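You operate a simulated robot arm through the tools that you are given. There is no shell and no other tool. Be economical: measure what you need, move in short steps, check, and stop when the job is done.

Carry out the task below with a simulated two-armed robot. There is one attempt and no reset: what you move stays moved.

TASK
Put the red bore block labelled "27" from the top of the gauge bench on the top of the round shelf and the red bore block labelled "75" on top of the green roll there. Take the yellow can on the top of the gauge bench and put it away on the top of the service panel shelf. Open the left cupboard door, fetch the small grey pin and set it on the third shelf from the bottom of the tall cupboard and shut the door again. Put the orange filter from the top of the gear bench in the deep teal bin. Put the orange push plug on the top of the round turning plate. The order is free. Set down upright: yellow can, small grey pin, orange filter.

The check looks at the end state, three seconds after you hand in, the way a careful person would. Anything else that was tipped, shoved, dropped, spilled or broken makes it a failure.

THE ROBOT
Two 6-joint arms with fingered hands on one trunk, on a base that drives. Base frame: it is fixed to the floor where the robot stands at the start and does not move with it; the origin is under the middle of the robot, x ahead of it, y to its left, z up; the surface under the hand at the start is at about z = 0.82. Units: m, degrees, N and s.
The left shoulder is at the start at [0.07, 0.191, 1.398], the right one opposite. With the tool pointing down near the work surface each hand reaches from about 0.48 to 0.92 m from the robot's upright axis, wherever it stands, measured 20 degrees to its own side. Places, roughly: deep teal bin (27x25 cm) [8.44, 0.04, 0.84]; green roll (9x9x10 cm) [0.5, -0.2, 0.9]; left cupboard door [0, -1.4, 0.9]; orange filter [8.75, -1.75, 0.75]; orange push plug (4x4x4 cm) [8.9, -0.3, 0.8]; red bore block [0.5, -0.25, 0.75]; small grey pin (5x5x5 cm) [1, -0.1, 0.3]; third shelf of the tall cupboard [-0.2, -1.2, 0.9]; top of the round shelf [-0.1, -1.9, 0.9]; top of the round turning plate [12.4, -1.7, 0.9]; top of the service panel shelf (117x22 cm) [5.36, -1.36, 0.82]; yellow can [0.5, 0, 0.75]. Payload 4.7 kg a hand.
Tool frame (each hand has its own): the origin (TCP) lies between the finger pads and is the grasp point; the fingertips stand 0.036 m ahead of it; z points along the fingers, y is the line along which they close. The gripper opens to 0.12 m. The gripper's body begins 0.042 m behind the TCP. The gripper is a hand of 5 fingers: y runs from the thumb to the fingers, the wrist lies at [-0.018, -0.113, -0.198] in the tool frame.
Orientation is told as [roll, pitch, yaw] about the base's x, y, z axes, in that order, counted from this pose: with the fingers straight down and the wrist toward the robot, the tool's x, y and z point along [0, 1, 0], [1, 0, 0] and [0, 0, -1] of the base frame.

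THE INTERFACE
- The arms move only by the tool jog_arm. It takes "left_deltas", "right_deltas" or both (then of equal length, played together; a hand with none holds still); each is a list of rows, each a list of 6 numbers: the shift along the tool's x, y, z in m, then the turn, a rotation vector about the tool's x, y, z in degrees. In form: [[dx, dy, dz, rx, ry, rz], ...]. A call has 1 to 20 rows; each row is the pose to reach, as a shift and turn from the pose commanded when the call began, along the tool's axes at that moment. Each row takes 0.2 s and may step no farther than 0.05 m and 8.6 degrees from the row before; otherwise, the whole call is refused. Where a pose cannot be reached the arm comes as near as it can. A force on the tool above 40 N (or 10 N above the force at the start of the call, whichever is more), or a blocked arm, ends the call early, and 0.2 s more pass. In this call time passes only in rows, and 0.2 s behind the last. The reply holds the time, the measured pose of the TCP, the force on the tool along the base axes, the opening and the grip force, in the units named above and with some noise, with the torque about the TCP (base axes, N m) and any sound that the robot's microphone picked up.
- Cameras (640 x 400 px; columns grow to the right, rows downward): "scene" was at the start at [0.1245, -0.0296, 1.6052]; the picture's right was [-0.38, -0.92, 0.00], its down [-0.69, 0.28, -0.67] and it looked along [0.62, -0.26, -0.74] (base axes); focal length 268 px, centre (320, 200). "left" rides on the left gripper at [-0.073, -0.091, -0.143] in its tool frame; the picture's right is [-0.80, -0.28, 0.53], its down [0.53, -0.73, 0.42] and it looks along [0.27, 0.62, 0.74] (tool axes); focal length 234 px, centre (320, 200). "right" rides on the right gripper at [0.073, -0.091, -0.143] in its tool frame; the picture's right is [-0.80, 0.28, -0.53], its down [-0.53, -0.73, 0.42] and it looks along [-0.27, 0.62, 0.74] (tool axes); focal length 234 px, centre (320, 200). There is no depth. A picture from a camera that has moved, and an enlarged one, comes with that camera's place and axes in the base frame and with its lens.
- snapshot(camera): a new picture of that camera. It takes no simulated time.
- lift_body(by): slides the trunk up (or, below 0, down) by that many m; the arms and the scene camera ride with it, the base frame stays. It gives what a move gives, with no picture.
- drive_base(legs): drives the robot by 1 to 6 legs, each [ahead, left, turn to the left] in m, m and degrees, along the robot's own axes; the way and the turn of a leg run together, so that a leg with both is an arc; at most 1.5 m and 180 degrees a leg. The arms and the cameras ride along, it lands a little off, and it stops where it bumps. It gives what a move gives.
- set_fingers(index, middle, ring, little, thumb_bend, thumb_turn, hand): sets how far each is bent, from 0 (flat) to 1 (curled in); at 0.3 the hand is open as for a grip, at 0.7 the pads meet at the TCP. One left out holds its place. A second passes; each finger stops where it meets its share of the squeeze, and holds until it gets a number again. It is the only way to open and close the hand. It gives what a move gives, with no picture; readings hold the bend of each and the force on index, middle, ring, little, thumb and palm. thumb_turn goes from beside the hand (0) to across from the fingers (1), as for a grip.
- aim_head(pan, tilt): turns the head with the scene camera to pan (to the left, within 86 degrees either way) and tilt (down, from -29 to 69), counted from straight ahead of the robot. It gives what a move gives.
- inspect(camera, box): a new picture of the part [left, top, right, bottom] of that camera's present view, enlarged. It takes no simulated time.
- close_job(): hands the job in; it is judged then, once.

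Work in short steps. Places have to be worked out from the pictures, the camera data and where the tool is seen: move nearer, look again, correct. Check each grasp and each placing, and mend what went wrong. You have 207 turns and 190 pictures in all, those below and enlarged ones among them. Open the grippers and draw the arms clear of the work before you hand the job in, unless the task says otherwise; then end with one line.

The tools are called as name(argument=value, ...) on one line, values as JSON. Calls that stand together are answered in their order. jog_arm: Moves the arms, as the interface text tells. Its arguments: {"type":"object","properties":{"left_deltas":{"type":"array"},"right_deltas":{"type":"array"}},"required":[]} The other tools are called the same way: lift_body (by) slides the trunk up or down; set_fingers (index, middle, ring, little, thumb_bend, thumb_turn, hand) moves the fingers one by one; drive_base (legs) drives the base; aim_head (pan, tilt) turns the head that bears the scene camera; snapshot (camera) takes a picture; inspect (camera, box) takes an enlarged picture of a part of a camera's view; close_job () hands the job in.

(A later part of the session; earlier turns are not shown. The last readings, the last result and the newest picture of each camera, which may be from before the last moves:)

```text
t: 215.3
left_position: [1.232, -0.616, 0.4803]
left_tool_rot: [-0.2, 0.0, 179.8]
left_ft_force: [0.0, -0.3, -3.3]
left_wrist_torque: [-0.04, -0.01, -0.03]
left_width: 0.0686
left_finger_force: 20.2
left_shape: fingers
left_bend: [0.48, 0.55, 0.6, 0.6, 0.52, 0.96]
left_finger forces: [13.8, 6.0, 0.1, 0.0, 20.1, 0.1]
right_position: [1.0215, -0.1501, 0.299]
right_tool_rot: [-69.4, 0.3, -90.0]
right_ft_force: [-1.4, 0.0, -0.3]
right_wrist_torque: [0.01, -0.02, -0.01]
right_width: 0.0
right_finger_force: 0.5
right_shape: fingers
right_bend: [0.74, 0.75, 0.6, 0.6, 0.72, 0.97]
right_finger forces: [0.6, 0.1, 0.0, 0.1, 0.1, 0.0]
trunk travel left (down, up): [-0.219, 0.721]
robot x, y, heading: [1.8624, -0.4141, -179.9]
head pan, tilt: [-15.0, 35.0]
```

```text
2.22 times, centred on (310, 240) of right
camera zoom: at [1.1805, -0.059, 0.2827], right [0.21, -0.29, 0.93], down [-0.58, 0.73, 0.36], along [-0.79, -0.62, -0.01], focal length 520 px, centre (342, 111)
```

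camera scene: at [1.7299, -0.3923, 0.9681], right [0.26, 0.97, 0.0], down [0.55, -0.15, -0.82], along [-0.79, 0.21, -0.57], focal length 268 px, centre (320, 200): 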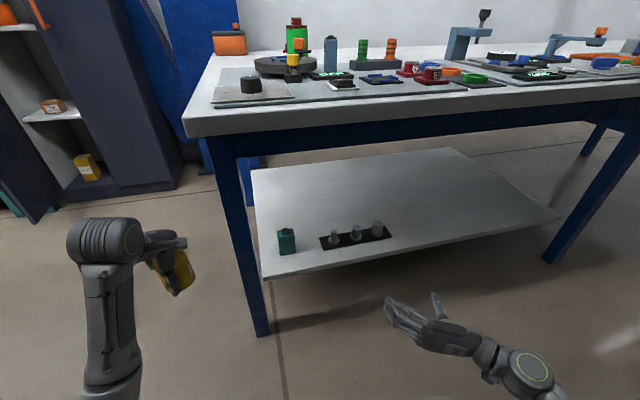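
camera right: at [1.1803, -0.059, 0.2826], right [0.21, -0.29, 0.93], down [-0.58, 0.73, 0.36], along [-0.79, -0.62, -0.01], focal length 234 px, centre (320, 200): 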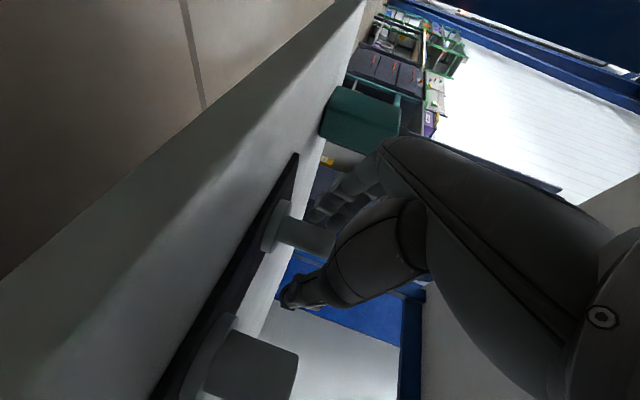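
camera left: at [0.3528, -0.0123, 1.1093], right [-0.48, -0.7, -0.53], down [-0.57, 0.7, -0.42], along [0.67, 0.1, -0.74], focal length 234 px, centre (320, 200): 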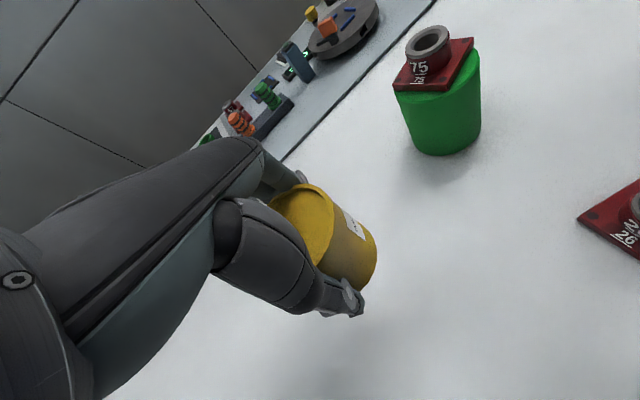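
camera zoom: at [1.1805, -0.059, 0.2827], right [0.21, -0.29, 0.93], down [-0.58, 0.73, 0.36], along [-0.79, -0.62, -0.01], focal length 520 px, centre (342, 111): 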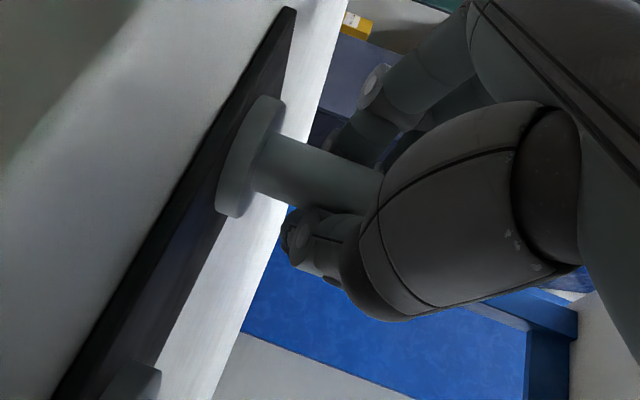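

The fingertips met beyond the stem, so the stem is nearer the palm. I reopen, back off 2 cm and close again.

set_fingers(hand="right", index=0.5, middle=0.5, ring=0.5, little=0.5, thumb_bend=0.5)

jog_arm(right_deltas=[[0.004, 0, -0.01, 0, 0, 0], [0.008, 0, -0.02, 0, 0, 0]])

set_fingers(hand="right", index=0.75, middle=0.75, ring=0.6, little=0.6, thumb_bend=0.75)

inspect(camera="right", box=[220, 150, 400, 330])

```text
t: 216.3
left_position: [1.2312, -0.6167, 0.4802]
left_tool_rot: [-0.2, 0.0, 179.8]
left_ft_force: [0.7, -0.8, -2.8]
left_wrist_torque: [0.01, 0.03, 0.04]
left_width: 0.0688
left_finger_force: 20.0
left_shape: fingers
left_bend: [0.48, 0.55, 0.6, 0.6, 0.52, 0.96]
left_finger forces: [13.9, 6.0, 0.0, 0.0, 20.1, 0.0]
right_position: [1.0192, -0.1494, 0.2987]
right_tool_rot: [-69.5, 0.4, -90.1]
right_ft_force: [-0.4, 0.4, -0.3]
right_wrist_torque: [0.01, 0.0, -0.02]
right_width: 0.0624
right_finger_force: 0.0
right_shape: fingers
right_bend: [0.5, 0.5, 0.5, 0.5, 0.5, 0.97]
right_finger forces: [0.1, 0.0, 0.1, 0.0, 0.0, 0.1]
trunk travel left (down, up): [-0.219, 0.721]
robot x, y, heading: [1.8655, -0.4147, -180.1]
head pan, tilt: [-15.0, 35.0]
```

```text
t: 216.9
left_position: [1.2309, -0.6172, 0.4796]
left_tool_rot: [-0.3, 0.0, 179.8]
left_ft_force: [-0.4, -0.5, -3.7]
left_wrist_torque: [0.0, 0.02, 0.03]
left_width: 0.0682
left_finger_force: 19.9
left_shape: fingers
left_bend: [0.48, 0.55, 0.6, 0.6, 0.52, 0.96]
left_finger forces: [13.8, 6.1, 0.1, 0.1, 20.1, 0.1]
right_position: [1.0412, -0.1505, 0.2979]
right_tool_rot: [-69.6, 0.5, -90.1]
right_ft_force: [0.6, 0.3, -0.4]
right_wrist_torque: [-0.01, -0.02, -0.01]
right_width: 0.0626
right_finger_force: 0.0
right_shape: fingers
right_bend: [0.5, 0.5, 0.5, 0.5, 0.5, 0.97]
right_finger forces: [0.0, 0.1, 0.0, 0.1, 0.1, 0.0]
trunk travel left (down, up): [-0.219, 0.721]
robot x, y, heading: [1.8648, -0.4143, -179.8]
head pan, tilt: [-15.0, 35.0]
```

```text
t: 217.9
left_position: [1.2324, -0.6176, 0.4801]
left_tool_rot: [-0.2, 0.0, 179.9]
left_ft_force: [-0.1, -0.5, -2.7]
left_wrist_torque: [0.0, 0.02, 0.03]
left_width: 0.0684
left_finger_force: 19.9
left_shape: fingers
left_bend: [0.48, 0.55, 0.6, 0.6, 0.52, 0.96]
left_finger forces: [13.8, 6.0, 0.1, 0.0, 20.1, 0.0]
right_position: [1.0426, -0.1495, 0.299]
right_tool_rot: [-69.8, 0.3, -90.1]
right_ft_force: [0.5, -0.7, 6.2]
right_wrist_torque: [0.1, 0.07, -0.03]
right_width: 0.0172
right_finger_force: 18.2
right_shape: fingers
right_bend: [0.73, 0.73, 0.6, 0.6, 0.66, 0.97]
right_finger forces: [11.7, 8.8, 0.1, 0.1, 14.7, 0.0]
trunk travel left (down, up): [-0.219, 0.721]
robot x, y, heading: [1.8641, -0.4154, -179.7]
head pan, tilt: [-15.0, 35.0]
```

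```text
2.22 times, centred on (310, 240) of right
camera zoom: at [1.2016, -0.0593, 0.2829], right [0.21, -0.29, 0.93], down [-0.58, 0.73, 0.36], along [-0.79, -0.62, -0.01], focal length 520 px, centre (342, 111)
```

zoom: 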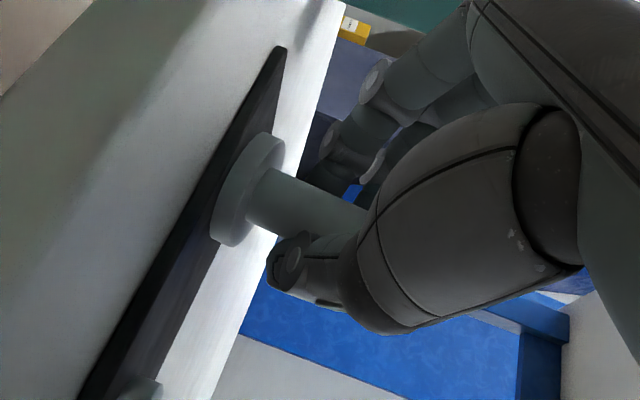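

Now it is held (17 mm, 18 N). I lift slowly straight up.

jog_arm(right_deltas=[[-0.009, 0, -0.0035, 0, 0, 0], [-0.028, 0, -0.0106, 0, 0, 0], [-0.056, 0, -0.021, 0, 0, 0]])

snapshot(camera="right")

```text
t: 218.7
left_position: [1.23, -0.6169, 0.4808]
left_tool_rot: [-0.2, 0.0, 179.8]
left_ft_force: [-0.1, 0.0, -3.5]
left_wrist_torque: [0.04, -0.02, 0.03]
left_width: 0.0685
left_finger_force: 19.8
left_shape: fingers
left_bend: [0.48, 0.55, 0.6, 0.6, 0.52, 0.96]
left_finger forces: [13.8, 6.0, 0.0, 0.0, 20.1, 0.0]
right_position: [1.0424, -0.1508, 0.3575]
right_tool_rot: [-69.5, 0.4, -90.1]
right_ft_force: [-0.9, -1.1, -0.3]
right_wrist_torque: [0.0, 0.0, -0.01]
right_width: 0.0175
right_finger_force: 16.5
right_shape: fingers
right_bend: [0.74, 0.74, 0.6, 0.6, 0.66, 0.96]
right_finger forces: [12.1, 4.7, 0.0, 0.1, 16.0, 0.0]
trunk travel left (down, up): [-0.219, 0.721]
robot x, y, heading: [1.8638, -0.4169, -179.9]
head pan, tilt: [-15.0, 35.0]
```

```text
72 pictures are left
camera right: at [1.2026, -0.0599, 0.3416], right [0.21, -0.29, 0.93], down [-0.58, 0.73, 0.35], along [-0.79, -0.62, -0.01], focal length 234 px, centre (320, 200)
```

right: 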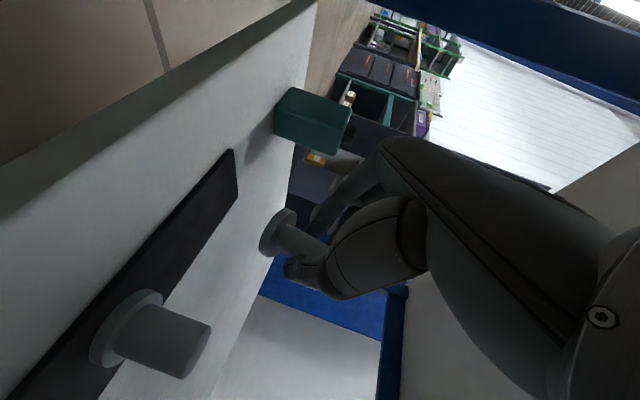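

The pin is free and upright in the hand. I retract it well clear of the bench edge, then raise the trunk.

jog_arm(right_deltas=[[0.0155, 0, -0.041, 0, 0, 0], [0.031, 0, -0.082, 0, 0, 0], [0.0465, 0, -0.123, 0, 0, 0], [0.062, 0, -0.164, 0, 0, 0], [0.0775, 0, -0.205, 0, 0, 0], [0.093, 0, -0.246, 0, 0, 0], [0.1095, 0, -0.29, 0, 0, 0]])

```text
t: 220.3
left_position: [1.2311, -0.6171, 0.4801]
left_tool_rot: [-0.2, -0.1, 179.7]
left_ft_force: [-0.1, -0.3, -3.2]
left_wrist_torque: [0.0, -0.04, -0.01]
left_width: 0.0687
left_finger_force: 20.0
left_shape: fingers
left_bend: [0.48, 0.55, 0.6, 0.6, 0.52, 0.96]
left_finger forces: [13.8, 6.0, 0.0, 0.0, 20.1, 0.1]
right_position: [1.3515, -0.1508, 0.3567]
right_tool_rot: [-69.7, 0.4, -90.1]
right_ft_force: [0.1, 0.0, -1.1]
right_wrist_torque: [-0.02, -0.04, -0.02]
right_width: 0.0176
right_finger_force: 16.2
right_shape: fingers
right_bend: [0.74, 0.74, 0.6, 0.6, 0.66, 0.96]
right_finger forces: [11.8, 4.7, 0.0, 0.0, 15.9, 0.0]
trunk travel left (down, up): [-0.219, 0.721]
robot x, y, heading: [1.8614, -0.417, -179.9]
head pan, tilt: [-15.0, 35.0]
```

Clear of the edge. I raise the trunk 0.62 m and drive to the cupboard, stopping short.

lift_body(by=0.4)

lift_body(by=0.22)

drive_base(legs=[[0, 0.6, 0], [0.4, 0.5, 0], [0.45, 0.06, 0]])

aim_head(pan=-10, tilt=35)

snapshot(camera="scene")

```text
t: 224.1
left_position: [1.2307, -0.6167, 0.8795]
left_tool_rot: [-0.2, 0.1, 179.8]
left_ft_force: [0.4, 0.8, -4.0]
left_wrist_torque: [0.02, 0.01, 0.02]
left_width: 0.0687
left_finger_force: 19.6
left_shape: fingers
left_bend: [0.48, 0.55, 0.6, 0.6, 0.52, 0.96]
left_finger forces: [13.8, 6.0, 0.0, 0.0, 20.1, 0.0]
right_position: [1.3521, -0.1497, 0.7566]
right_tool_rot: [-69.5, 0.3, -90.1]
right_ft_force: [0.3, 0.5, -1.1]
right_wrist_torque: [0.0, -0.02, -0.01]
right_width: 0.0172
right_finger_force: 15.8
right_shape: fingers
right_bend: [0.74, 0.74, 0.6, 0.6, 0.66, 0.96]
right_finger forces: [11.8, 4.7, 0.0, 0.1, 15.8, 0.0]
trunk travel left (down, up): [-0.619, 0.321]
robot x, y, heading: [1.8649, -0.4165, -180.2]
head pan, tilt: [-15.0, 35.0]
```

```text
t: 226.4
left_position: [1.2312, -0.6168, 1.0997]
left_tool_rot: [-0.2, 0.0, 179.8]
left_ft_force: [-0.3, 0.6, -3.2]
left_wrist_torque: [0.03, 0.01, -0.02]
left_width: 0.0686
left_finger_force: 20.0
left_shape: fingers
left_bend: [0.48, 0.55, 0.6, 0.6, 0.52, 0.96]
left_finger forces: [13.8, 6.0, 0.1, 0.0, 20.0, 0.0]
right_position: [1.3521, -0.1509, 0.9773]
right_tool_rot: [-69.5, 0.5, -90.1]
right_ft_force: [-0.3, -0.4, -1.2]
right_wrist_torque: [-0.03, 0.0, -0.02]
right_width: 0.0176
right_finger_force: 16.3
right_shape: fingers
right_bend: [0.74, 0.74, 0.6, 0.6, 0.66, 0.96]
right_finger forces: [11.8, 4.8, 0.0, 0.1, 15.9, 0.0]
trunk travel left (down, up): [-0.839, 0.101]
robot x, y, heading: [1.8624, -0.4145, -179.6]
head pan, tilt: [-15.0, 35.0]
```

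```text
t: 235.4
left_position: [0.3815, -1.7803, 1.1002]
left_tool_rot: [-0.2, 0.0, 179.9]
left_ft_force: [-0.5, 0.5, -2.1]
left_wrist_torque: [0.01, -0.02, -0.02]
left_width: 0.0682
left_finger_force: 20.1
left_shape: fingers
left_bend: [0.48, 0.55, 0.6, 0.6, 0.52, 0.96]
left_finger forces: [13.7, 6.0, 0.1, 0.0, 20.0, 0.0]
right_position: [0.5018, -1.3143, 0.9764]
right_tool_rot: [-69.6, 0.3, -90.2]
right_ft_force: [0.4, -0.8, -0.3]
right_wrist_torque: [-0.02, -0.02, 0.04]
right_width: 0.0175
right_finger_force: 15.4
right_shape: fingers
right_bend: [0.74, 0.74, 0.6, 0.6, 0.66, 0.96]
right_finger forces: [11.7, 4.6, 0.0, 0.0, 15.9, 0.1]
trunk travel left (down, up): [-0.839, 0.101]
robot x, y, heading: [1.0145, -1.5785, -179.5]
head pan, tilt: [-15.0, 35.0]
```

```text
t: 236.0
left_position: [0.38, -1.7811, 1.0989]
left_tool_rot: [-0.3, 0.1, 179.9]
left_ft_force: [0.4, -0.2, -3.5]
left_wrist_torque: [0.01, 0.0, 0.01]
left_width: 0.0684
left_finger_force: 19.7
left_shape: fingers
left_bend: [0.48, 0.55, 0.6, 0.6, 0.52, 0.96]
left_finger forces: [13.6, 6.1, 0.0, 0.0, 20.1, 0.1]
right_position: [0.5012, -1.3147, 0.9757]
right_tool_rot: [-69.5, 0.5, -90.1]
right_ft_force: [-0.1, -0.3, -0.9]
right_wrist_torque: [0.03, -0.03, 0.01]
right_width: 0.0175
right_finger_force: 16.2
right_shape: fingers
right_bend: [0.74, 0.74, 0.6, 0.6, 0.66, 0.96]
right_finger forces: [11.7, 4.7, 0.0, 0.0, 15.9, 0.1]
trunk travel left (down, up): [-0.839, 0.101]
robot x, y, heading: [1.0155, -1.581, -179.9]
head pan, tilt: [-10.0, 35.0]
```

```text
71 pictures are left
camera scene: at [0.8766, -1.5633, 1.588], right [0.17, 0.99, 0.0], down [0.57, -0.1, -0.82], along [-0.81, 0.14, -0.57], focal length 268 px, centre (320, 200)
```

scene: 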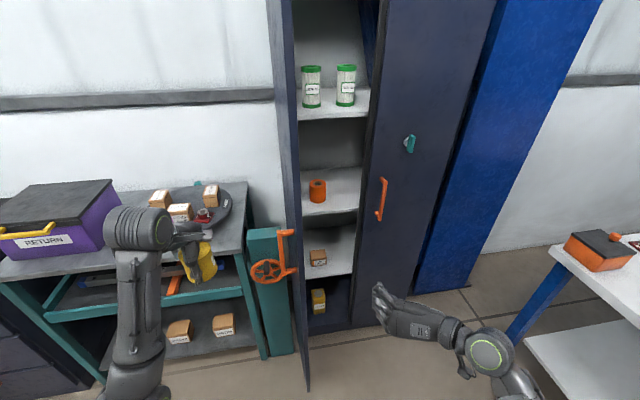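

Shelf three is at z≈0.92; there is free space right of the ring (y −1.385 to −1.253). I yaw the hand 25° (keeping the pin vertical) so the wrist stays left of the closed right door, and lift slightly.

jog_arm(right_deltas=[[-0.005, 0, -0.002, 6, 0, 2.2], [-0.01, 0, -0.004, 12, 0, 4.4], [-0.015, 0, -0.0055, 18, 0, 6.6], [-0.02, 0, -0.0075, 23.4, 0, 8.8]])

drive_base(legs=[[0.26, 0, 0]])

snapshot(camera="right")

```text
t: 237.0
left_position: [0.3809, -1.7821, 1.1001]
left_tool_rot: [-0.3, -0.1, 180.0]
left_ft_force: [0.3, 0.5, -3.1]
left_wrist_torque: [-0.02, 0.01, -0.02]
left_width: 0.0686
left_finger_force: 19.8
left_shape: fingers
left_bend: [0.48, 0.55, 0.6, 0.6, 0.52, 0.96]
left_finger forces: [13.7, 6.1, 0.1, 0.0, 20.2, 0.0]
right_position: [0.5012, -1.3151, 0.9977]
right_tool_rot: [-69.7, 0.4, -115.2]
right_ft_force: [-0.3, -0.2, -1.0]
right_wrist_torque: [-0.04, 0.02, 0.03]
right_width: 0.0174
right_finger_force: 16.2
right_shape: fingers
right_bend: [0.74, 0.74, 0.6, 0.6, 0.66, 0.96]
right_finger forces: [11.7, 4.6, 0.0, 0.1, 15.9, 0.1]
trunk travel left (down, up): [-0.839, 0.101]
robot x, y, heading: [1.0116, -1.5813, -180.1]
head pan, tilt: [-10.0, 35.0]
```

```text
t: 238.9
left_position: [0.1204, -1.7843, 1.1007]
left_tool_rot: [-0.3, 0.0, 180.0]
left_ft_force: [-0.4, -0.3, -3.2]
left_wrist_torque: [0.0, 0.03, 0.0]
left_width: 0.0683
left_finger_force: 20.3
left_shape: fingers
left_bend: [0.48, 0.55, 0.6, 0.6, 0.52, 0.96]
left_finger forces: [13.8, 6.1, 0.0, 0.0, 20.1, 0.1]
right_position: [0.2409, -1.3164, 0.9977]
right_tool_rot: [-69.8, 0.3, -115.0]
right_ft_force: [0.2, -0.4, 0.4]
right_wrist_torque: [0.01, 0.02, -0.01]
right_width: 0.0175
right_finger_force: 16.1
right_shape: fingers
right_bend: [0.74, 0.74, 0.6, 0.6, 0.66, 0.96]
right_finger forces: [11.7, 4.7, 0.0, 0.1, 15.9, 0.0]
trunk travel left (down, up): [-0.839, 0.101]
robot x, y, heading: [0.7523, -1.58, -179.8]
head pan, tilt: [-10.0, 35.0]
```

```text
70 pictures are left
camera right: at [0.4243, -1.3013, 0.981], right [0.07, -0.35, 0.93], down [-0.22, 0.91, 0.36], along [-0.97, -0.23, -0.01], focal length 234 px, centre (320, 200)
```

right: 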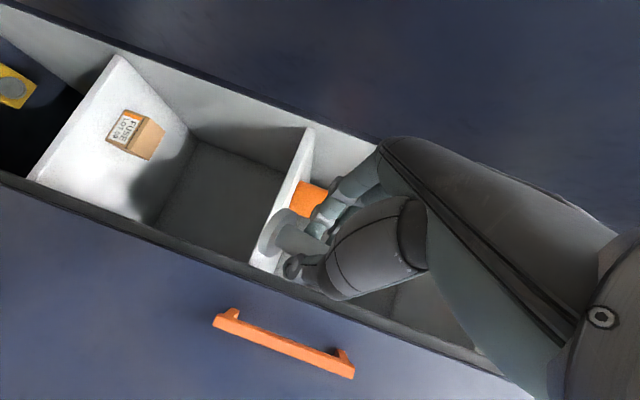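

The pin's base clears the shelf by about 2 cm. I drive 6 cm closer and reach in 20 cm straight ahead.

drive_base(legs=[[0.06, 0, 0]])

jog_arm(right_deltas=[[-0.0126, 0.018, 0.0334, 0, 0, 0], [-0.0252, 0.036, 0.0668, 0, 0, 0], [-0.0378, 0.054, 0.1, 0, 0, 0], [-0.0504, 0.072, 0.1336, 0, 0, 0]])

snapshot(camera="right")

inspect(camera="scene", box=[300, 130, 480, 330])

```text
t: 239.9
left_position: [0.0644, -1.7843, 1.1022]
left_tool_rot: [-0.2, -0.1, 180.0]
left_ft_force: [0.6, 1.0, -3.9]
left_wrist_torque: [0.01, 0.03, 0.0]
left_width: 0.0686
left_finger_force: 19.8
left_shape: fingers
left_bend: [0.48, 0.55, 0.6, 0.6, 0.52, 0.96]
left_finger forces: [13.7, 6.1, 0.1, 0.0, 20.1, 0.0]
right_position: [0.183, -1.3169, 0.9986]
right_tool_rot: [-69.9, 0.3, -115.1]
right_ft_force: [0.5, 0.3, -0.8]
right_wrist_torque: [-0.02, -0.02, -0.01]
right_width: 0.0176
right_finger_force: 16.2
right_shape: fingers
right_bend: [0.74, 0.74, 0.6, 0.6, 0.66, 0.96]
right_finger forces: [11.8, 4.6, 0.0, 0.1, 15.8, 0.1]
trunk travel left (down, up): [-0.839, 0.101]
robot x, y, heading: [0.6964, -1.5839, -180.0]
head pan, tilt: [-10.0, 35.0]
```

```text
t: 240.9
left_position: [0.0622, -1.7843, 1.0986]
left_tool_rot: [-0.2, 0.1, 180.0]
left_ft_force: [-0.3, 0.4, -3.1]
left_wrist_torque: [0.04, 0.03, 0.02]
left_width: 0.0687
left_finger_force: 20.3
left_shape: fingers
left_bend: [0.48, 0.55, 0.6, 0.6, 0.52, 0.96]
left_finger forces: [13.7, 6.1, 0.0, 0.0, 20.0, 0.1]
right_position: [0.0204, -1.3224, 0.9971]
right_tool_rot: [-69.6, 0.5, -115.0]
right_ft_force: [-0.1, 0.4, 0.2]
right_wrist_torque: [-0.02, -0.02, 0.0]
right_width: 0.0174
right_finger_force: 15.8
right_shape: fingers
right_bend: [0.74, 0.74, 0.6, 0.6, 0.66, 0.96]
right_finger forces: [11.6, 4.7, 0.0, 0.1, 15.9, 0.1]
trunk travel left (down, up): [-0.839, 0.101]
robot x, y, heading: [0.6942, -1.5818, -179.5]
head pan, tilt: [-10.0, 35.0]
```

```text
69 pictures are left
camera right: at [0.2038, -1.3065, 0.9809], right [0.07, -0.35, 0.93], down [-0.22, 0.91, 0.36], along [-0.97, -0.23, -0.01], focal length 234 px, centre (320, 200)
```

right: 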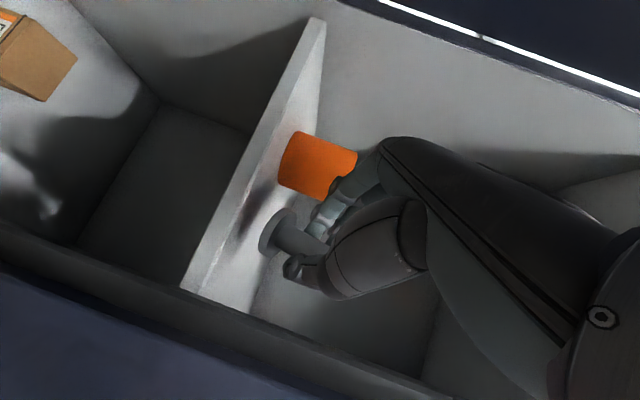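

```text
2.00 times, centred on (390, 230) of scene
camera zoom: at [0.5562, -1.5649, 1.588], right [0.17, 0.99, 0.0], down [0.57, -0.1, -0.82], along [-0.81, 0.14, -0.57], focal length 536 px, centre (180, 140)
```

zoom: 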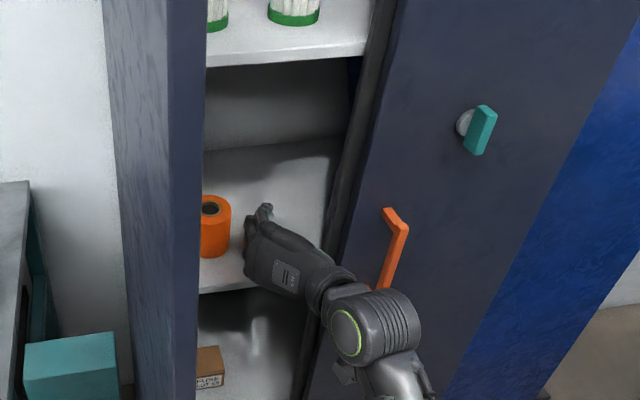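

The shelf's front edge is at x≈0.018, so I go 4.5 cm deeper, then lower to contact.

jog_arm(right_deltas=[[-0.0071, 0.0101, 0.0188, 0, 0, 0], [-0.0142, 0.0203, 0.0376, 0, 0, 0], [-0.003, 0.0203, 0.0418, 0, 0, 0]])

inspect(camera="right", box=[170, 110, 400, 320])

```text
t: 241.7
left_position: [0.0632, -1.7842, 1.0997]
left_tool_rot: [-0.2, 0.0, 180.0]
left_ft_force: [0.6, 0.2, -3.2]
left_wrist_torque: [-0.01, -0.01, -0.01]
left_width: 0.0685
left_finger_force: 20.0
left_shape: fingers
left_bend: [0.48, 0.55, 0.6, 0.6, 0.52, 0.96]
left_finger forces: [13.7, 6.0, 0.1, 0.1, 20.0, 0.0]
right_position: [-0.0226, -1.3235, 0.9848]
right_tool_rot: [-69.7, 0.3, -114.9]
right_ft_force: [0.1, -0.5, -1.4]
right_wrist_torque: [-0.04, 0.01, 0.0]
right_width: 0.0173
right_finger_force: 15.8
right_shape: fingers
right_bend: [0.74, 0.74, 0.6, 0.6, 0.66, 0.96]
right_finger forces: [11.6, 4.7, 0.0, 0.0, 15.7, 0.0]
trunk travel left (down, up): [-0.839, 0.101]
robot x, y, heading: [0.6929, -1.582, -179.8]
head pan, tilt: [-10.0, 35.0]
```

```text
1.90 times, centred on (285, 215) of right
camera zoom: at [0.1601, -1.3081, 0.9693], right [0.07, -0.35, 0.93], down [-0.22, 0.91, 0.36], along [-0.97, -0.23, -0.01], focal length 446 px, centre (387, 171)
```

zoom: 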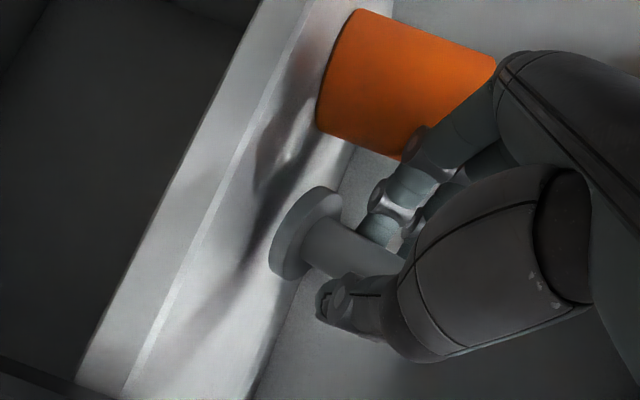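

Just about 1 cm above the shelf. I lower gently to contact.

jog_arm(right_deltas=[[0.0047, 0, 0.0018, 0, 0, 0], [0.0084, 0, 0.0032, 0, 0, 0], [0.0112, 0, 0.0042, 0, 0, 0]])

```text
t: 242.5
left_position: [0.0616, -1.7848, 1.0994]
left_tool_rot: [-0.2, 0.1, 180.1]
left_ft_force: [-0.6, 0.2, -3.7]
left_wrist_torque: [-0.01, 0.01, -0.02]
left_width: 0.0685
left_finger_force: 20.1
left_shape: fingers
left_bend: [0.48, 0.55, 0.6, 0.6, 0.52, 0.96]
left_finger forces: [13.7, 6.1, 0.0, 0.1, 20.0, 0.0]
right_position: [-0.0235, -1.3246, 0.9728]
right_tool_rot: [-69.6, 0.4, -115.0]
right_ft_force: [-0.5, -0.1, -0.7]
right_wrist_torque: [-0.06, 0.01, 0.0]
right_width: 0.0176
right_finger_force: 16.0
right_shape: fingers
right_bend: [0.74, 0.74, 0.6, 0.6, 0.66, 0.96]
right_finger forces: [11.6, 4.6, 0.0, 0.0, 15.7, 0.0]
trunk travel left (down, up): [-0.839, 0.101]
robot x, y, heading: [0.6946, -1.5797, -179.6]
head pan, tilt: [-10.0, 35.0]
```

jog_arm(right_deltas=[[0.0037, 0, 0.0014, 0, 0, 0], [0.0075, 0, 0.0028, 0, 0, 0]])

inspect(camera="right", box=[170, 110, 400, 320])

```text
t: 243.1
left_position: [0.0618, -1.7855, 1.0994]
left_tool_rot: [-0.3, 0.0, -180.2]
left_ft_force: [0.0, -0.2, -3.0]
left_wrist_torque: [0.0, 0.01, 0.0]
left_width: 0.0683
left_finger_force: 19.5
left_shape: fingers
left_bend: [0.48, 0.55, 0.6, 0.6, 0.52, 0.96]
left_finger forces: [13.6, 6.0, 0.0, 0.0, 20.0, 0.0]
right_position: [-0.023, -1.3264, 0.9692]
right_tool_rot: [-70.1, 0.2, -114.9]
right_ft_force: [-4.3, -2.7, 13.4]
right_wrist_torque: [0.13, 0.24, 0.08]
right_width: 0.0173
right_finger_force: 19.1
right_shape: fingers
right_bend: [0.74, 0.74, 0.6, 0.6, 0.66, 0.97]
right_finger forces: [13.3, 9.5, 0.0, 0.1, 14.9, 0.1]
trunk travel left (down, up): [-0.839, 0.101]
robot x, y, heading: [0.6904, -1.5855, -179.7]
head pan, tilt: [-10.0, 35.0]
```

```text
1.90 times, centred on (285, 215) of right
camera zoom: at [0.1598, -1.3095, 0.9519], right [0.08, -0.35, 0.93], down [-0.22, 0.91, 0.36], along [-0.97, -0.23, 0.0], focal length 446 px, centre (387, 171)
```

zoom: 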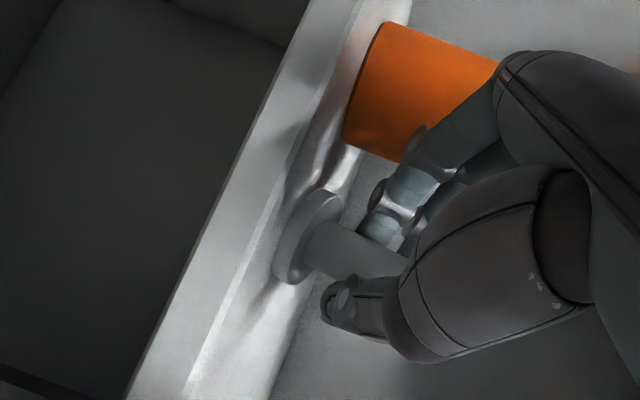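

Firm contact with the shelf. I ease up a millimetre, release, and look.

jog_arm(right_deltas=[[-0.002, 0, -0.0007, 0, 0, 0]])

set_fingers(hand="right", index=0.55, middle=0.55, ring=0.55, little=0.55, thumb_bend=0.52)

jog_arm(right_deltas=[[0.0106, 0, -0.028, 0, 0, 0], [0.0211, 0, -0.056, 0, 0, 0], [0.0352, 0, -0.0936, 0, 0, 0], [0.0493, 0, -0.131, 0, 0, 0], [0.0634, 0, -0.168, 0, 0, 0]])

inspect(camera="right", box=[170, 110, 400, 320])

```text
t: 243.5
left_position: [0.0633, -1.7851, 1.1009]
left_tool_rot: [-0.2, 0.0, -179.9]
left_ft_force: [-0.3, 0.6, -3.0]
left_wrist_torque: [0.0, 0.02, 0.02]
left_width: 0.0685
left_finger_force: 19.5
left_shape: fingers
left_bend: [0.48, 0.55, 0.6, 0.6, 0.52, 0.96]
left_finger forces: [13.7, 6.1, 0.0, 0.0, 20.0, 0.0]
right_position: [-0.0229, -1.3248, 0.969]
right_tool_rot: [-69.9, 0.3, -114.9]
right_ft_force: [-5.6, -2.2, 14.0]
right_wrist_torque: [0.11, 0.29, 0.1]
right_width: 0.0176
right_finger_force: 18.4
right_shape: fingers
right_bend: [0.74, 0.74, 0.6, 0.6, 0.66, 0.97]
right_finger forces: [13.7, 9.5, 0.0, 0.0, 14.1, 0.1]
trunk travel left (down, up): [-0.839, 0.101]
robot x, y, heading: [0.6926, -1.5812, -179.9]
head pan, tilt: [-10.0, 35.0]
```

```text
t: 244.5
left_position: [0.0629, -1.7838, 1.0991]
left_tool_rot: [-0.2, 0.1, 179.9]
left_ft_force: [0.2, 0.3, -3.3]
left_wrist_torque: [-0.03, -0.02, -0.02]
left_width: 0.0687
left_finger_force: 19.8
left_shape: fingers
left_bend: [0.48, 0.55, 0.6, 0.6, 0.52, 0.96]
left_finger forces: [13.6, 6.1, 0.0, 0.0, 20.0, 0.0]
right_position: [-0.0227, -1.3237, 0.9683]
right_tool_rot: [-69.7, 0.5, -114.9]
right_ft_force: [0.6, -0.1, -0.2]
right_wrist_torque: [0.02, 0.03, -0.02]
right_width: 0.0521
right_finger_force: 0.1
right_shape: fingers
right_bend: [0.55, 0.55, 0.55, 0.55, 0.52, 0.97]
right_finger forces: [0.1, 0.0, 0.1, 0.1, 0.0, 0.0]
trunk travel left (down, up): [-0.839, 0.101]
robot x, y, heading: [0.6907, -1.5782, -179.9]
head pan, tilt: [-10.0, 35.0]
```

```text
t: 245.9
left_position: [0.0612, -1.783, 1.0982]
left_tool_rot: [-0.1, 0.2, 180.1]
left_ft_force: [-0.1, 0.1, -3.0]
left_wrist_torque: [0.0, 0.0, 0.0]
left_width: 0.0685
left_finger_force: 19.2
left_shape: fingers
left_bend: [0.48, 0.55, 0.6, 0.6, 0.52, 0.96]
left_finger forces: [13.8, 6.0, 0.1, 0.0, 20.0, 0.1]
right_position: [0.1347, -1.3737, 0.9684]
right_tool_rot: [-72.8, 4.9, -113.8]
right_ft_force: [-0.5, 0.7, -0.9]
right_wrist_torque: [0.03, 0.0, 0.01]
right_width: 0.0522
right_finger_force: 0.0
right_shape: fingers
right_bend: [0.55, 0.55, 0.55, 0.55, 0.52, 0.98]
right_finger forces: [0.0, 0.0, 0.0, 0.1, 0.1, 0.0]
trunk travel left (down, up): [-0.839, 0.101]
robot x, y, heading: [0.6947, -1.5852, -179.7]
head pan, tilt: [-10.0, 35.0]
stopped in row 5 (right hand): the arm was blocked; the commanded pose is now the measured one
```

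```text
1.90 times, centred on (285, 215) of right
camera zoom: at [0.3173, -1.3521, 0.9504], right [0.09, -0.43, 0.9], down [-0.23, 0.87, 0.44], along [-0.97, -0.25, -0.02], focal length 446 px, centre (387, 171)
```

zoom: 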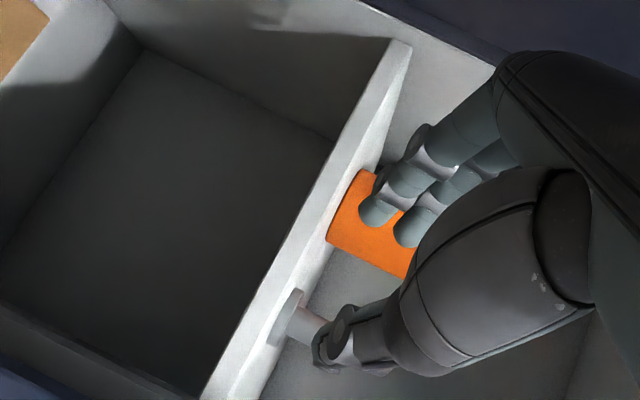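

The pin stands upright on the third shelf. I back out, raise the trunk, make a fist, and straighten the hand.

drive_base(legs=[[-0.38, 0, 0]])

lift_body(by=0.1)

set_fingers(hand="right", index=0.9, middle=0.9, ring=0.9, little=0.9, thumb_bend=0.6)

jog_arm(right_deltas=[[0, -0.02, 0.01, -6, -4, 1], [0, -0.04, 0.02, -12, -8, 2], [0, -0.06, 0.03, -18, -12, 3], [0, -0.08, 0.03, -24, -16, 4]])

snapshot(camera="scene")

```text
t: 248.3
left_position: [0.4419, -1.7841, 1.0992]
left_tool_rot: [-0.2, 0.1, -179.8]
left_ft_force: [-0.3, -0.2, -3.2]
left_wrist_torque: [-0.03, 0.01, -0.01]
left_width: 0.0686
left_finger_force: 20.0
left_shape: fingers
left_bend: [0.48, 0.55, 0.6, 0.6, 0.52, 0.96]
left_finger forces: [13.7, 6.1, 0.0, 0.0, 20.0, 0.0]
right_position: [0.5134, -1.3721, 0.9681]
right_tool_rot: [-72.8, 4.8, -113.7]
right_ft_force: [-0.3, -0.9, 1.0]
right_wrist_torque: [-0.02, -0.01, 0.01]
right_width: 0.0521
right_finger_force: 0.0
right_shape: fingers
right_bend: [0.55, 0.55, 0.55, 0.55, 0.52, 0.98]
right_finger forces: [0.1, 0.1, 0.1, 0.0, 0.0, 0.0]
trunk travel left (down, up): [-0.839, 0.101]
robot x, y, heading: [1.0725, -1.575, -179.2]
head pan, tilt: [-10.0, 35.0]
```

```text
t: 249.6
left_position: [0.4421, -1.7836, 1.1993]
left_tool_rot: [-0.2, 0.2, -179.7]
left_ft_force: [-0.1, -0.5, -3.0]
left_wrist_torque: [-0.05, 0.02, -0.01]
left_width: 0.0683
left_finger_force: 20.0
left_shape: fingers
left_bend: [0.48, 0.55, 0.6, 0.6, 0.52, 0.96]
left_finger forces: [13.7, 6.1, 0.1, 0.0, 20.0, 0.0]
right_position: [0.5135, -1.3717, 1.0684]
right_tool_rot: [-72.7, 4.9, -113.6]
right_ft_force: [0.1, 0.1, 0.1]
right_wrist_torque: [0.0, 0.0, 0.0]
right_width: 0.0522
right_finger_force: 0.1
right_shape: fingers
right_bend: [0.55, 0.55, 0.55, 0.55, 0.52, 0.98]
right_finger forces: [0.0, 0.1, 0.0, 0.0, 0.0, 0.1]
trunk travel left (down, up): [-0.939, 0.001]
robot x, y, heading: [1.073, -1.5776, -179.2]
head pan, tilt: [-10.0, 35.0]
```

```text
t: 250.6
left_position: [0.4415, -1.7824, 1.199]
left_tool_rot: [-0.3, 0.0, -179.8]
left_ft_force: [0.7, -0.8, -3.8]
left_wrist_torque: [0.0, 0.02, -0.02]
left_width: 0.0684
left_finger_force: 19.9
left_shape: fingers
left_bend: [0.48, 0.55, 0.6, 0.6, 0.52, 0.96]
left_finger forces: [13.7, 6.1, 0.0, 0.1, 20.0, 0.0]
right_position: [0.5155, -1.3728, 1.0691]
right_tool_rot: [-72.7, 4.9, -113.7]
right_ft_force: [0.0, 0.2, -0.2]
right_wrist_torque: [0.03, -0.01, 0.0]
right_width: 0.0361
right_finger_force: 0.1
right_shape: fingers
right_bend: [0.9, 0.9, 0.9, 0.9, 0.59, 0.98]
right_finger forces: [0.0, 0.0, 0.0, 0.0, 0.1, 0.1]
trunk travel left (down, up): [-0.939, 0.001]
robot x, y, heading: [1.075, -1.5775, -179.4]
head pan, tilt: [-10.0, 35.0]
```

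```text
t: 251.6
left_position: [0.4424, -1.7819, 1.1997]
left_tool_rot: [-0.1, 0.2, -179.7]
left_ft_force: [1.1, 0.8, -2.6]
left_wrist_torque: [0.0, 0.01, 0.01]
left_width: 0.0686
left_finger_force: 19.8
left_shape: fingers
left_bend: [0.48, 0.55, 0.6, 0.6, 0.52, 0.96]
left_finger forces: [13.7, 6.0, 0.0, 0.0, 19.9, 0.0]
right_position: [0.5203, -1.2848, 1.0662]
right_tool_rot: [-88.6, -3.0, -90.8]
right_ft_force: [0.1, 0.2, 0.4]
right_wrist_torque: [-0.01, -0.04, 0.01]
right_width: 0.036
right_finger_force: 0.1
right_shape: fingers
right_bend: [0.9, 0.9, 0.9, 0.9, 0.59, 0.98]
right_finger forces: [0.0, 0.0, 0.0, 0.0, 0.0, 0.0]
trunk travel left (down, up): [-0.939, 0.001]
robot x, y, heading: [1.0764, -1.5769, -179.6]
head pan, tilt: [-10.0, 35.0]
```

```text
64 pictures are left
camera scene: at [0.9373, -1.5598, 1.6881], right [0.16, 0.99, 0.0], down [0.57, -0.1, -0.82], along [-0.81, 0.13, -0.57], focal length 268 px, centre (320, 200)
```

scene: 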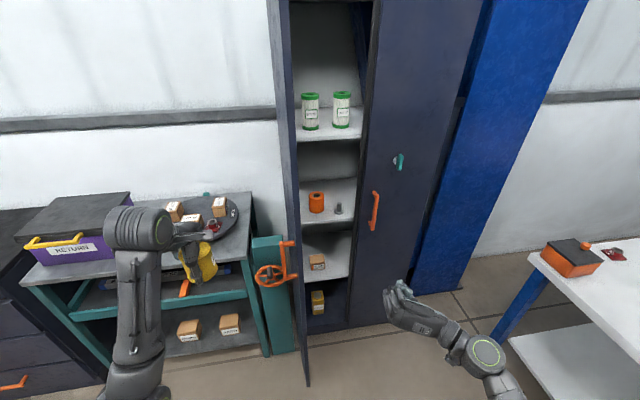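

The pin stands beside the orange ring on shelf three. Now to close the door: I raise the fist above handle height, go round to the left of the open door.

jog_arm(right_deltas=[[-0.035, 0, 0, 0, 0, 0], [-0.07, 0, 0, 0, 0, 0]])

drive_base(legs=[[0, 0.37, 0], [0.24, 0, 0]])

snapshot(camera="scene")

```text
t: 252.2
left_position: [0.4423, -1.7818, 1.1998]
left_tool_rot: [-0.2, 0.1, -179.7]
left_ft_force: [1.0, 0.1, -3.5]
left_wrist_torque: [0.0, 0.03, 0.02]
left_width: 0.0684
left_finger_force: 19.5
left_shape: fingers
left_bend: [0.48, 0.55, 0.6, 0.6, 0.52, 0.96]
left_finger forces: [13.8, 6.2, 0.1, 0.0, 20.0, 0.0]
right_position: [0.5174, -1.2824, 1.1362]
right_tool_rot: [-88.6, -3.2, -90.8]
right_ft_force: [0.1, 0.1, -0.3]
right_wrist_torque: [-0.01, 0.0, -0.02]
right_width: 0.0359
right_finger_force: 0.0
right_shape: fingers
right_bend: [0.9, 0.9, 0.9, 0.9, 0.59, 0.98]
right_finger forces: [0.1, 0.1, 0.0, 0.1, 0.0, 0.0]
trunk travel left (down, up): [-0.939, 0.001]
robot x, y, heading: [1.0741, -1.5747, -179.3]
head pan, tilt: [-10.0, 35.0]
```

```text
t: 255.9
left_position: [0.203, -2.1562, 1.2015]
left_tool_rot: [-0.3, 0.0, -179.7]
left_ft_force: [0.3, 0.1, -3.2]
left_wrist_torque: [-0.03, 0.02, -0.01]
left_width: 0.0686
left_finger_force: 19.3
left_shape: fingers
left_bend: [0.48, 0.55, 0.6, 0.6, 0.52, 0.96]
left_finger forces: [13.6, 6.0, 0.0, 0.0, 20.0, 0.1]
right_position: [0.2794, -1.656, 1.1372]
right_tool_rot: [-88.6, -3.1, -90.7]
right_ft_force: [0.2, 0.6, -0.8]
right_wrist_torque: [0.03, -0.02, 0.02]
right_width: 0.0362
right_finger_force: 0.0
right_shape: fingers
right_bend: [0.9, 0.9, 0.9, 0.9, 0.59, 0.98]
right_finger forces: [0.0, 0.0, 0.1, 0.0, 0.1, 0.1]
trunk travel left (down, up): [-0.939, 0.001]
robot x, y, heading: [0.8339, -1.9508, -179.7]
head pan, tilt: [-10.0, 35.0]
```

```text
63 pictures are left
camera scene: at [0.6995, -1.9355, 1.6884], right [0.16, 0.99, 0.0], down [0.57, -0.09, -0.82], along [-0.81, 0.13, -0.57], focal length 268 px, centre (320, 200)
```

scene: 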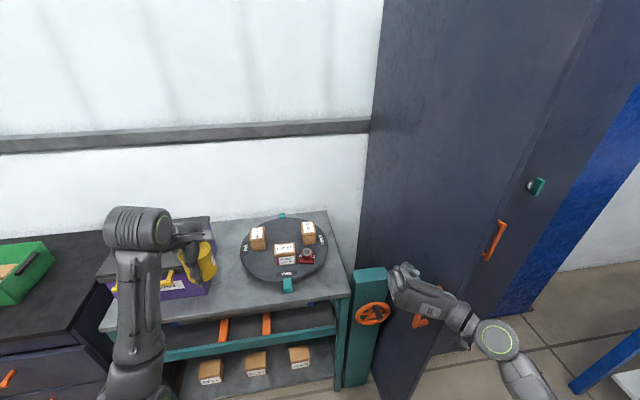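

The fist is left of the door above its handle. I push right in steps to swing the door shut.

drive_base(legs=[[0, -0.15, 0], [0.03, -0.12, 0]])

snapshot(camera="scene")

```text
t: 258.2
left_position: [0.1704, -1.8907, 1.1999]
left_tool_rot: [-0.4, 0.1, -179.7]
left_ft_force: [-0.4, -0.2, -3.2]
left_wrist_torque: [0.02, 0.03, 0.02]
left_width: 0.0684
left_finger_force: 19.9
left_shape: fingers
left_bend: [0.48, 0.55, 0.6, 0.6, 0.52, 0.96]
left_finger forces: [13.6, 6.0, 0.0, 0.0, 19.8, 0.0]
right_position: [0.2453, -1.3905, 1.1367]
right_tool_rot: [-88.7, -3.2, -90.8]
right_ft_force: [0.3, 0.1, 0.1]
right_wrist_torque: [0.02, -0.04, -0.03]
right_width: 0.0366
right_finger_force: 0.1
right_shape: fingers
right_bend: [0.9, 0.9, 0.9, 0.9, 0.59, 0.98]
right_finger forces: [0.1, 0.0, 0.0, 0.1, 0.0, 0.1]
trunk travel left (down, up): [-0.939, 0.001]
robot x, y, heading: [0.8022, -1.6803, -179.3]
head pan, tilt: [-10.0, 35.0]
```

```text
62 pictures are left
camera scene: at [0.6656, -1.6688, 1.6882], right [0.16, 0.99, 0.0], down [0.57, -0.09, -0.82], along [-0.81, 0.13, -0.57], focal length 268 px, centre (320, 200)
```

scene: 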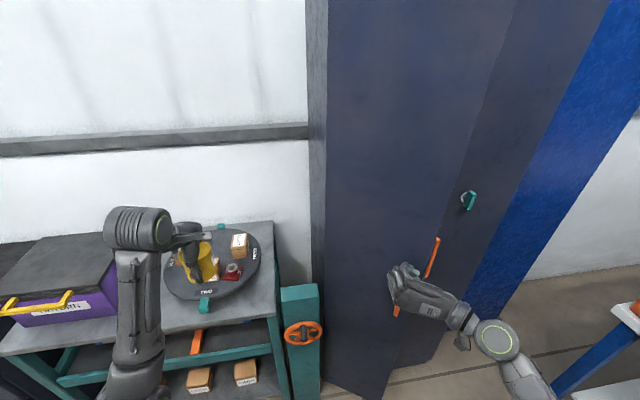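

The door swung to about 40°. Now I push it forward until it closes.

drive_base(legs=[[0.02, -0.05, 0], [0.15, 0, 0]])

snapshot(camera="scene")

```text
t: 260.0
left_position: [0.019, -1.8386, 1.1969]
left_tool_rot: [-0.1, 0.5, -179.7]
left_ft_force: [-0.2, 0.0, -3.6]
left_wrist_torque: [-0.03, 0.01, -0.03]
left_width: 0.0684
left_finger_force: 19.9
left_shape: fingers
left_bend: [0.48, 0.55, 0.6, 0.6, 0.52, 0.96]
left_finger forces: [13.9, 6.0, 0.1, 0.0, 20.1, 0.0]
right_position: [0.0977, -1.3384, 1.1339]
right_tool_rot: [-88.0, -3.1, -90.3]
right_ft_force: [-0.9, 0.2, -0.6]
right_wrist_torque: [0.0, 0.03, 0.01]
right_width: 0.0377
right_finger_force: 0.1
right_shape: fingers
right_bend: [0.9, 0.9, 0.9, 0.9, 0.59, 0.97]
right_finger forces: [0.0, 0.0, 0.0, 0.0, 0.0, 0.0]
trunk travel left (down, up): [-0.939, 0.001]
robot x, y, heading: [0.6493, -1.6361, -179.3]
head pan, tilt: [-10.0, 35.0]
stopped in leg 2: the force on the tool passed its limit at 107 N (the readings are from after the stop); the commanded pose is now the measured one
```

```text
61 pictures are left
camera scene: at [0.5131, -1.6162, 1.6879], right [0.16, 0.99, 0.0], down [0.57, -0.09, -0.82], along [-0.81, 0.13, -0.57], focal length 268 px, centre (320, 200)
```

scene: 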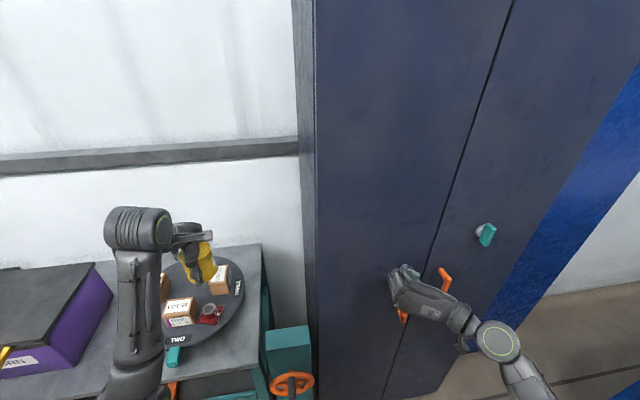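

The door is shut. I back off and turn around to find the way to the service panel (x≈5.4).

drive_base(legs=[[-0.5, 0, 0], [0, 0, 90], [0.3, 0, 90]])

aim_head(pan=0, tilt=10)

snapshot(camera="scene")

```text
t: 270.1
left_position: [1.9562, -1.769, 1.1968]
left_tool_rot: [-0.5, 0.8, -14.0]
left_ft_force: [-3.1, -1.5, -5.1]
left_wrist_torque: [0.06, -0.07, 0.01]
left_width: 0.0674
left_finger_force: 20.5
left_shape: fingers
left_bend: [0.48, 0.55, 0.61, 0.6, 0.52, 0.96]
left_finger forces: [12.3, 6.3, 4.0, 0.0, 19.2, 0.0]
right_position: [1.7643, -2.2321, 1.1346]
right_tool_rot: [-88.2, -3.1, 76.1]
right_ft_force: [-0.4, 0.2, 1.0]
right_wrist_torque: [-0.02, 0.0, 0.01]
right_width: 0.0379
right_finger_force: 0.2
right_shape: fingers
right_bend: [0.9, 0.9, 0.9, 0.9, 0.59, 0.98]
right_finger forces: [0.0, 0.1, 0.0, 0.0, 0.0, 0.0]
trunk travel left (down, up): [-0.939, 0.001]
robot x, y, heading: [1.2971, -1.8169, -12.8]
head pan, tilt: [-10.0, 35.0]
stopped in leg 3: the force on the tool passed its limit at 50 N (the readings are from after the stop); the commanded pose is now the measured one
```

```text
t: 271.0
left_position: [1.9567, -1.7695, 1.1975]
left_tool_rot: [-0.5, 0.7, -13.9]
left_ft_force: [-6.9, -1.2, -8.2]
left_wrist_torque: [-0.05, -0.1, 0.13]
left_width: 0.0673
left_finger_force: 22.6
left_shape: fingers
left_bend: [0.48, 0.55, 0.61, 0.6, 0.52, 0.96]
left_finger forces: [12.1, 6.3, 7.8, 0.0, 19.2, 0.1]
right_position: [1.7643, -2.2315, 1.1346]
right_tool_rot: [-88.1, -3.1, 76.0]
right_ft_force: [-1.5, 0.5, -0.2]
right_wrist_torque: [-0.02, 0.01, 0.01]
right_width: 0.0377
right_finger_force: 0.0
right_shape: fingers
right_bend: [0.9, 0.9, 0.9, 0.9, 0.59, 0.98]
right_finger forces: [0.0, 0.0, 0.1, 0.0, 0.0, 0.1]
trunk travel left (down, up): [-0.939, 0.001]
robot x, y, heading: [1.2959, -1.8129, -13.0]
head pan, tilt: [0.0, 10.0]
```

```text
60 pictures are left
camera scene: at [1.4389, -1.8496, 1.7282], right [-0.23, -0.97, 0.0], down [-0.17, 0.04, -0.98], along [0.96, -0.22, -0.17], focal length 268 px, centre (320, 200)
```

scene: 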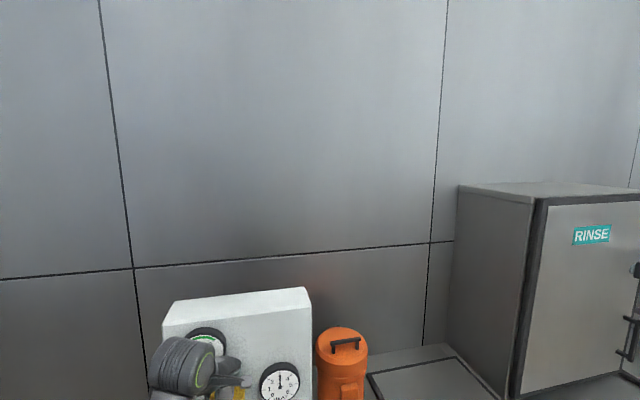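

My left hand bumped the white gauge panel. I back away at once and check it.

drive_base(legs=[[-0.25, 0, 0]])

aim_head(pan=0, tilt=30)

snapshot(camera="scene")

snapshot(camera="left")

```text
t: 272.9
left_position: [1.7181, -1.7124, 1.1966]
left_tool_rot: [-0.6, 0.8, -13.8]
left_ft_force: [0.5, -0.3, -3.3]
left_wrist_torque: [-0.01, 0.02, -0.01]
left_width: 0.0673
left_finger_force: 18.8
left_shape: fingers
left_bend: [0.48, 0.55, 0.6, 0.6, 0.52, 0.96]
left_finger forces: [12.2, 6.4, 0.0, 0.0, 19.0, 0.0]
right_position: [1.5275, -2.1746, 1.1336]
right_tool_rot: [-88.0, -3.1, 76.2]
right_ft_force: [1.2, -0.5, -0.1]
right_wrist_torque: [-0.01, -0.01, 0.02]
right_width: 0.0377
right_finger_force: 0.0
right_shape: fingers
right_bend: [0.9, 0.9, 0.9, 0.9, 0.59, 0.98]
right_finger forces: [0.0, 0.0, 0.1, 0.0, 0.0, 0.1]
trunk travel left (down, up): [-0.939, 0.001]
robot x, y, heading: [1.055, -1.7622, -13.1]
head pan, tilt: [0.0, 10.0]
```

```text
t: 273.7
left_position: [1.7161, -1.7107, 1.1983]
left_tool_rot: [-0.4, 0.7, -13.8]
left_ft_force: [-0.3, -0.3, -2.7]
left_wrist_torque: [0.01, -0.02, 0.03]
left_width: 0.0674
left_finger_force: 19.2
left_shape: fingers
left_bend: [0.48, 0.55, 0.6, 0.6, 0.52, 0.96]
left_finger forces: [12.2, 6.5, 0.0, 0.0, 19.1, 0.0]
right_position: [1.5243, -2.1738, 1.1353]
right_tool_rot: [-88.0, -3.2, 76.1]
right_ft_force: [0.1, 1.2, 0.0]
right_wrist_torque: [-0.02, -0.01, 0.0]
right_width: 0.0376
right_finger_force: 0.1
right_shape: fingers
right_bend: [0.9, 0.9, 0.9, 0.9, 0.59, 0.98]
right_finger forces: [0.1, 0.1, 0.0, 0.0, 0.0, 0.1]
trunk travel left (down, up): [-0.939, 0.001]
robot x, y, heading: [1.06, -1.7609, -13.2]
head pan, tilt: [0.0, 30.0]
```

```text
59 pictures are left
camera scene: at [1.1953, -1.7923, 1.6961], right [-0.22, -0.97, 0.0], down [-0.49, 0.11, -0.87], along [0.84, -0.19, -0.5], focal length 268 px, centre (320, 200)
```

scene: 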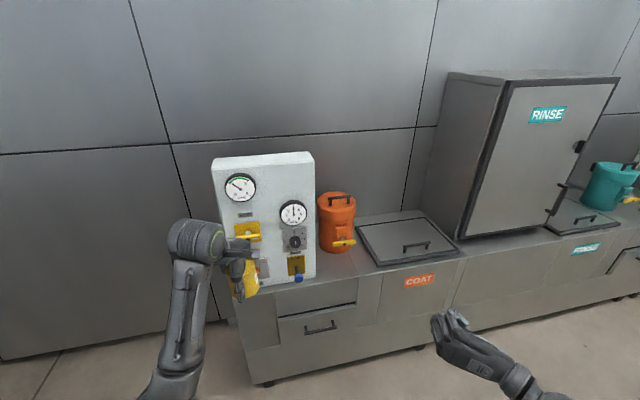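

```text
58 pictures are left
camera left: at [1.6119, -1.7585, 1.3436], right [-0.47, -0.72, -0.51], down [-0.59, 0.69, -0.42], along [0.66, 0.11, -0.75], focal length 234 px, centre (320, 200)
```

left: 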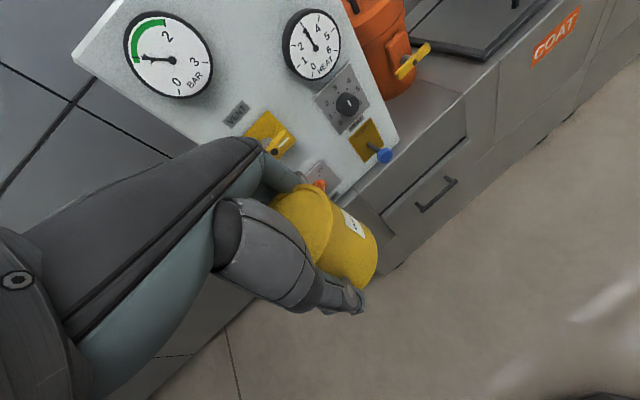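

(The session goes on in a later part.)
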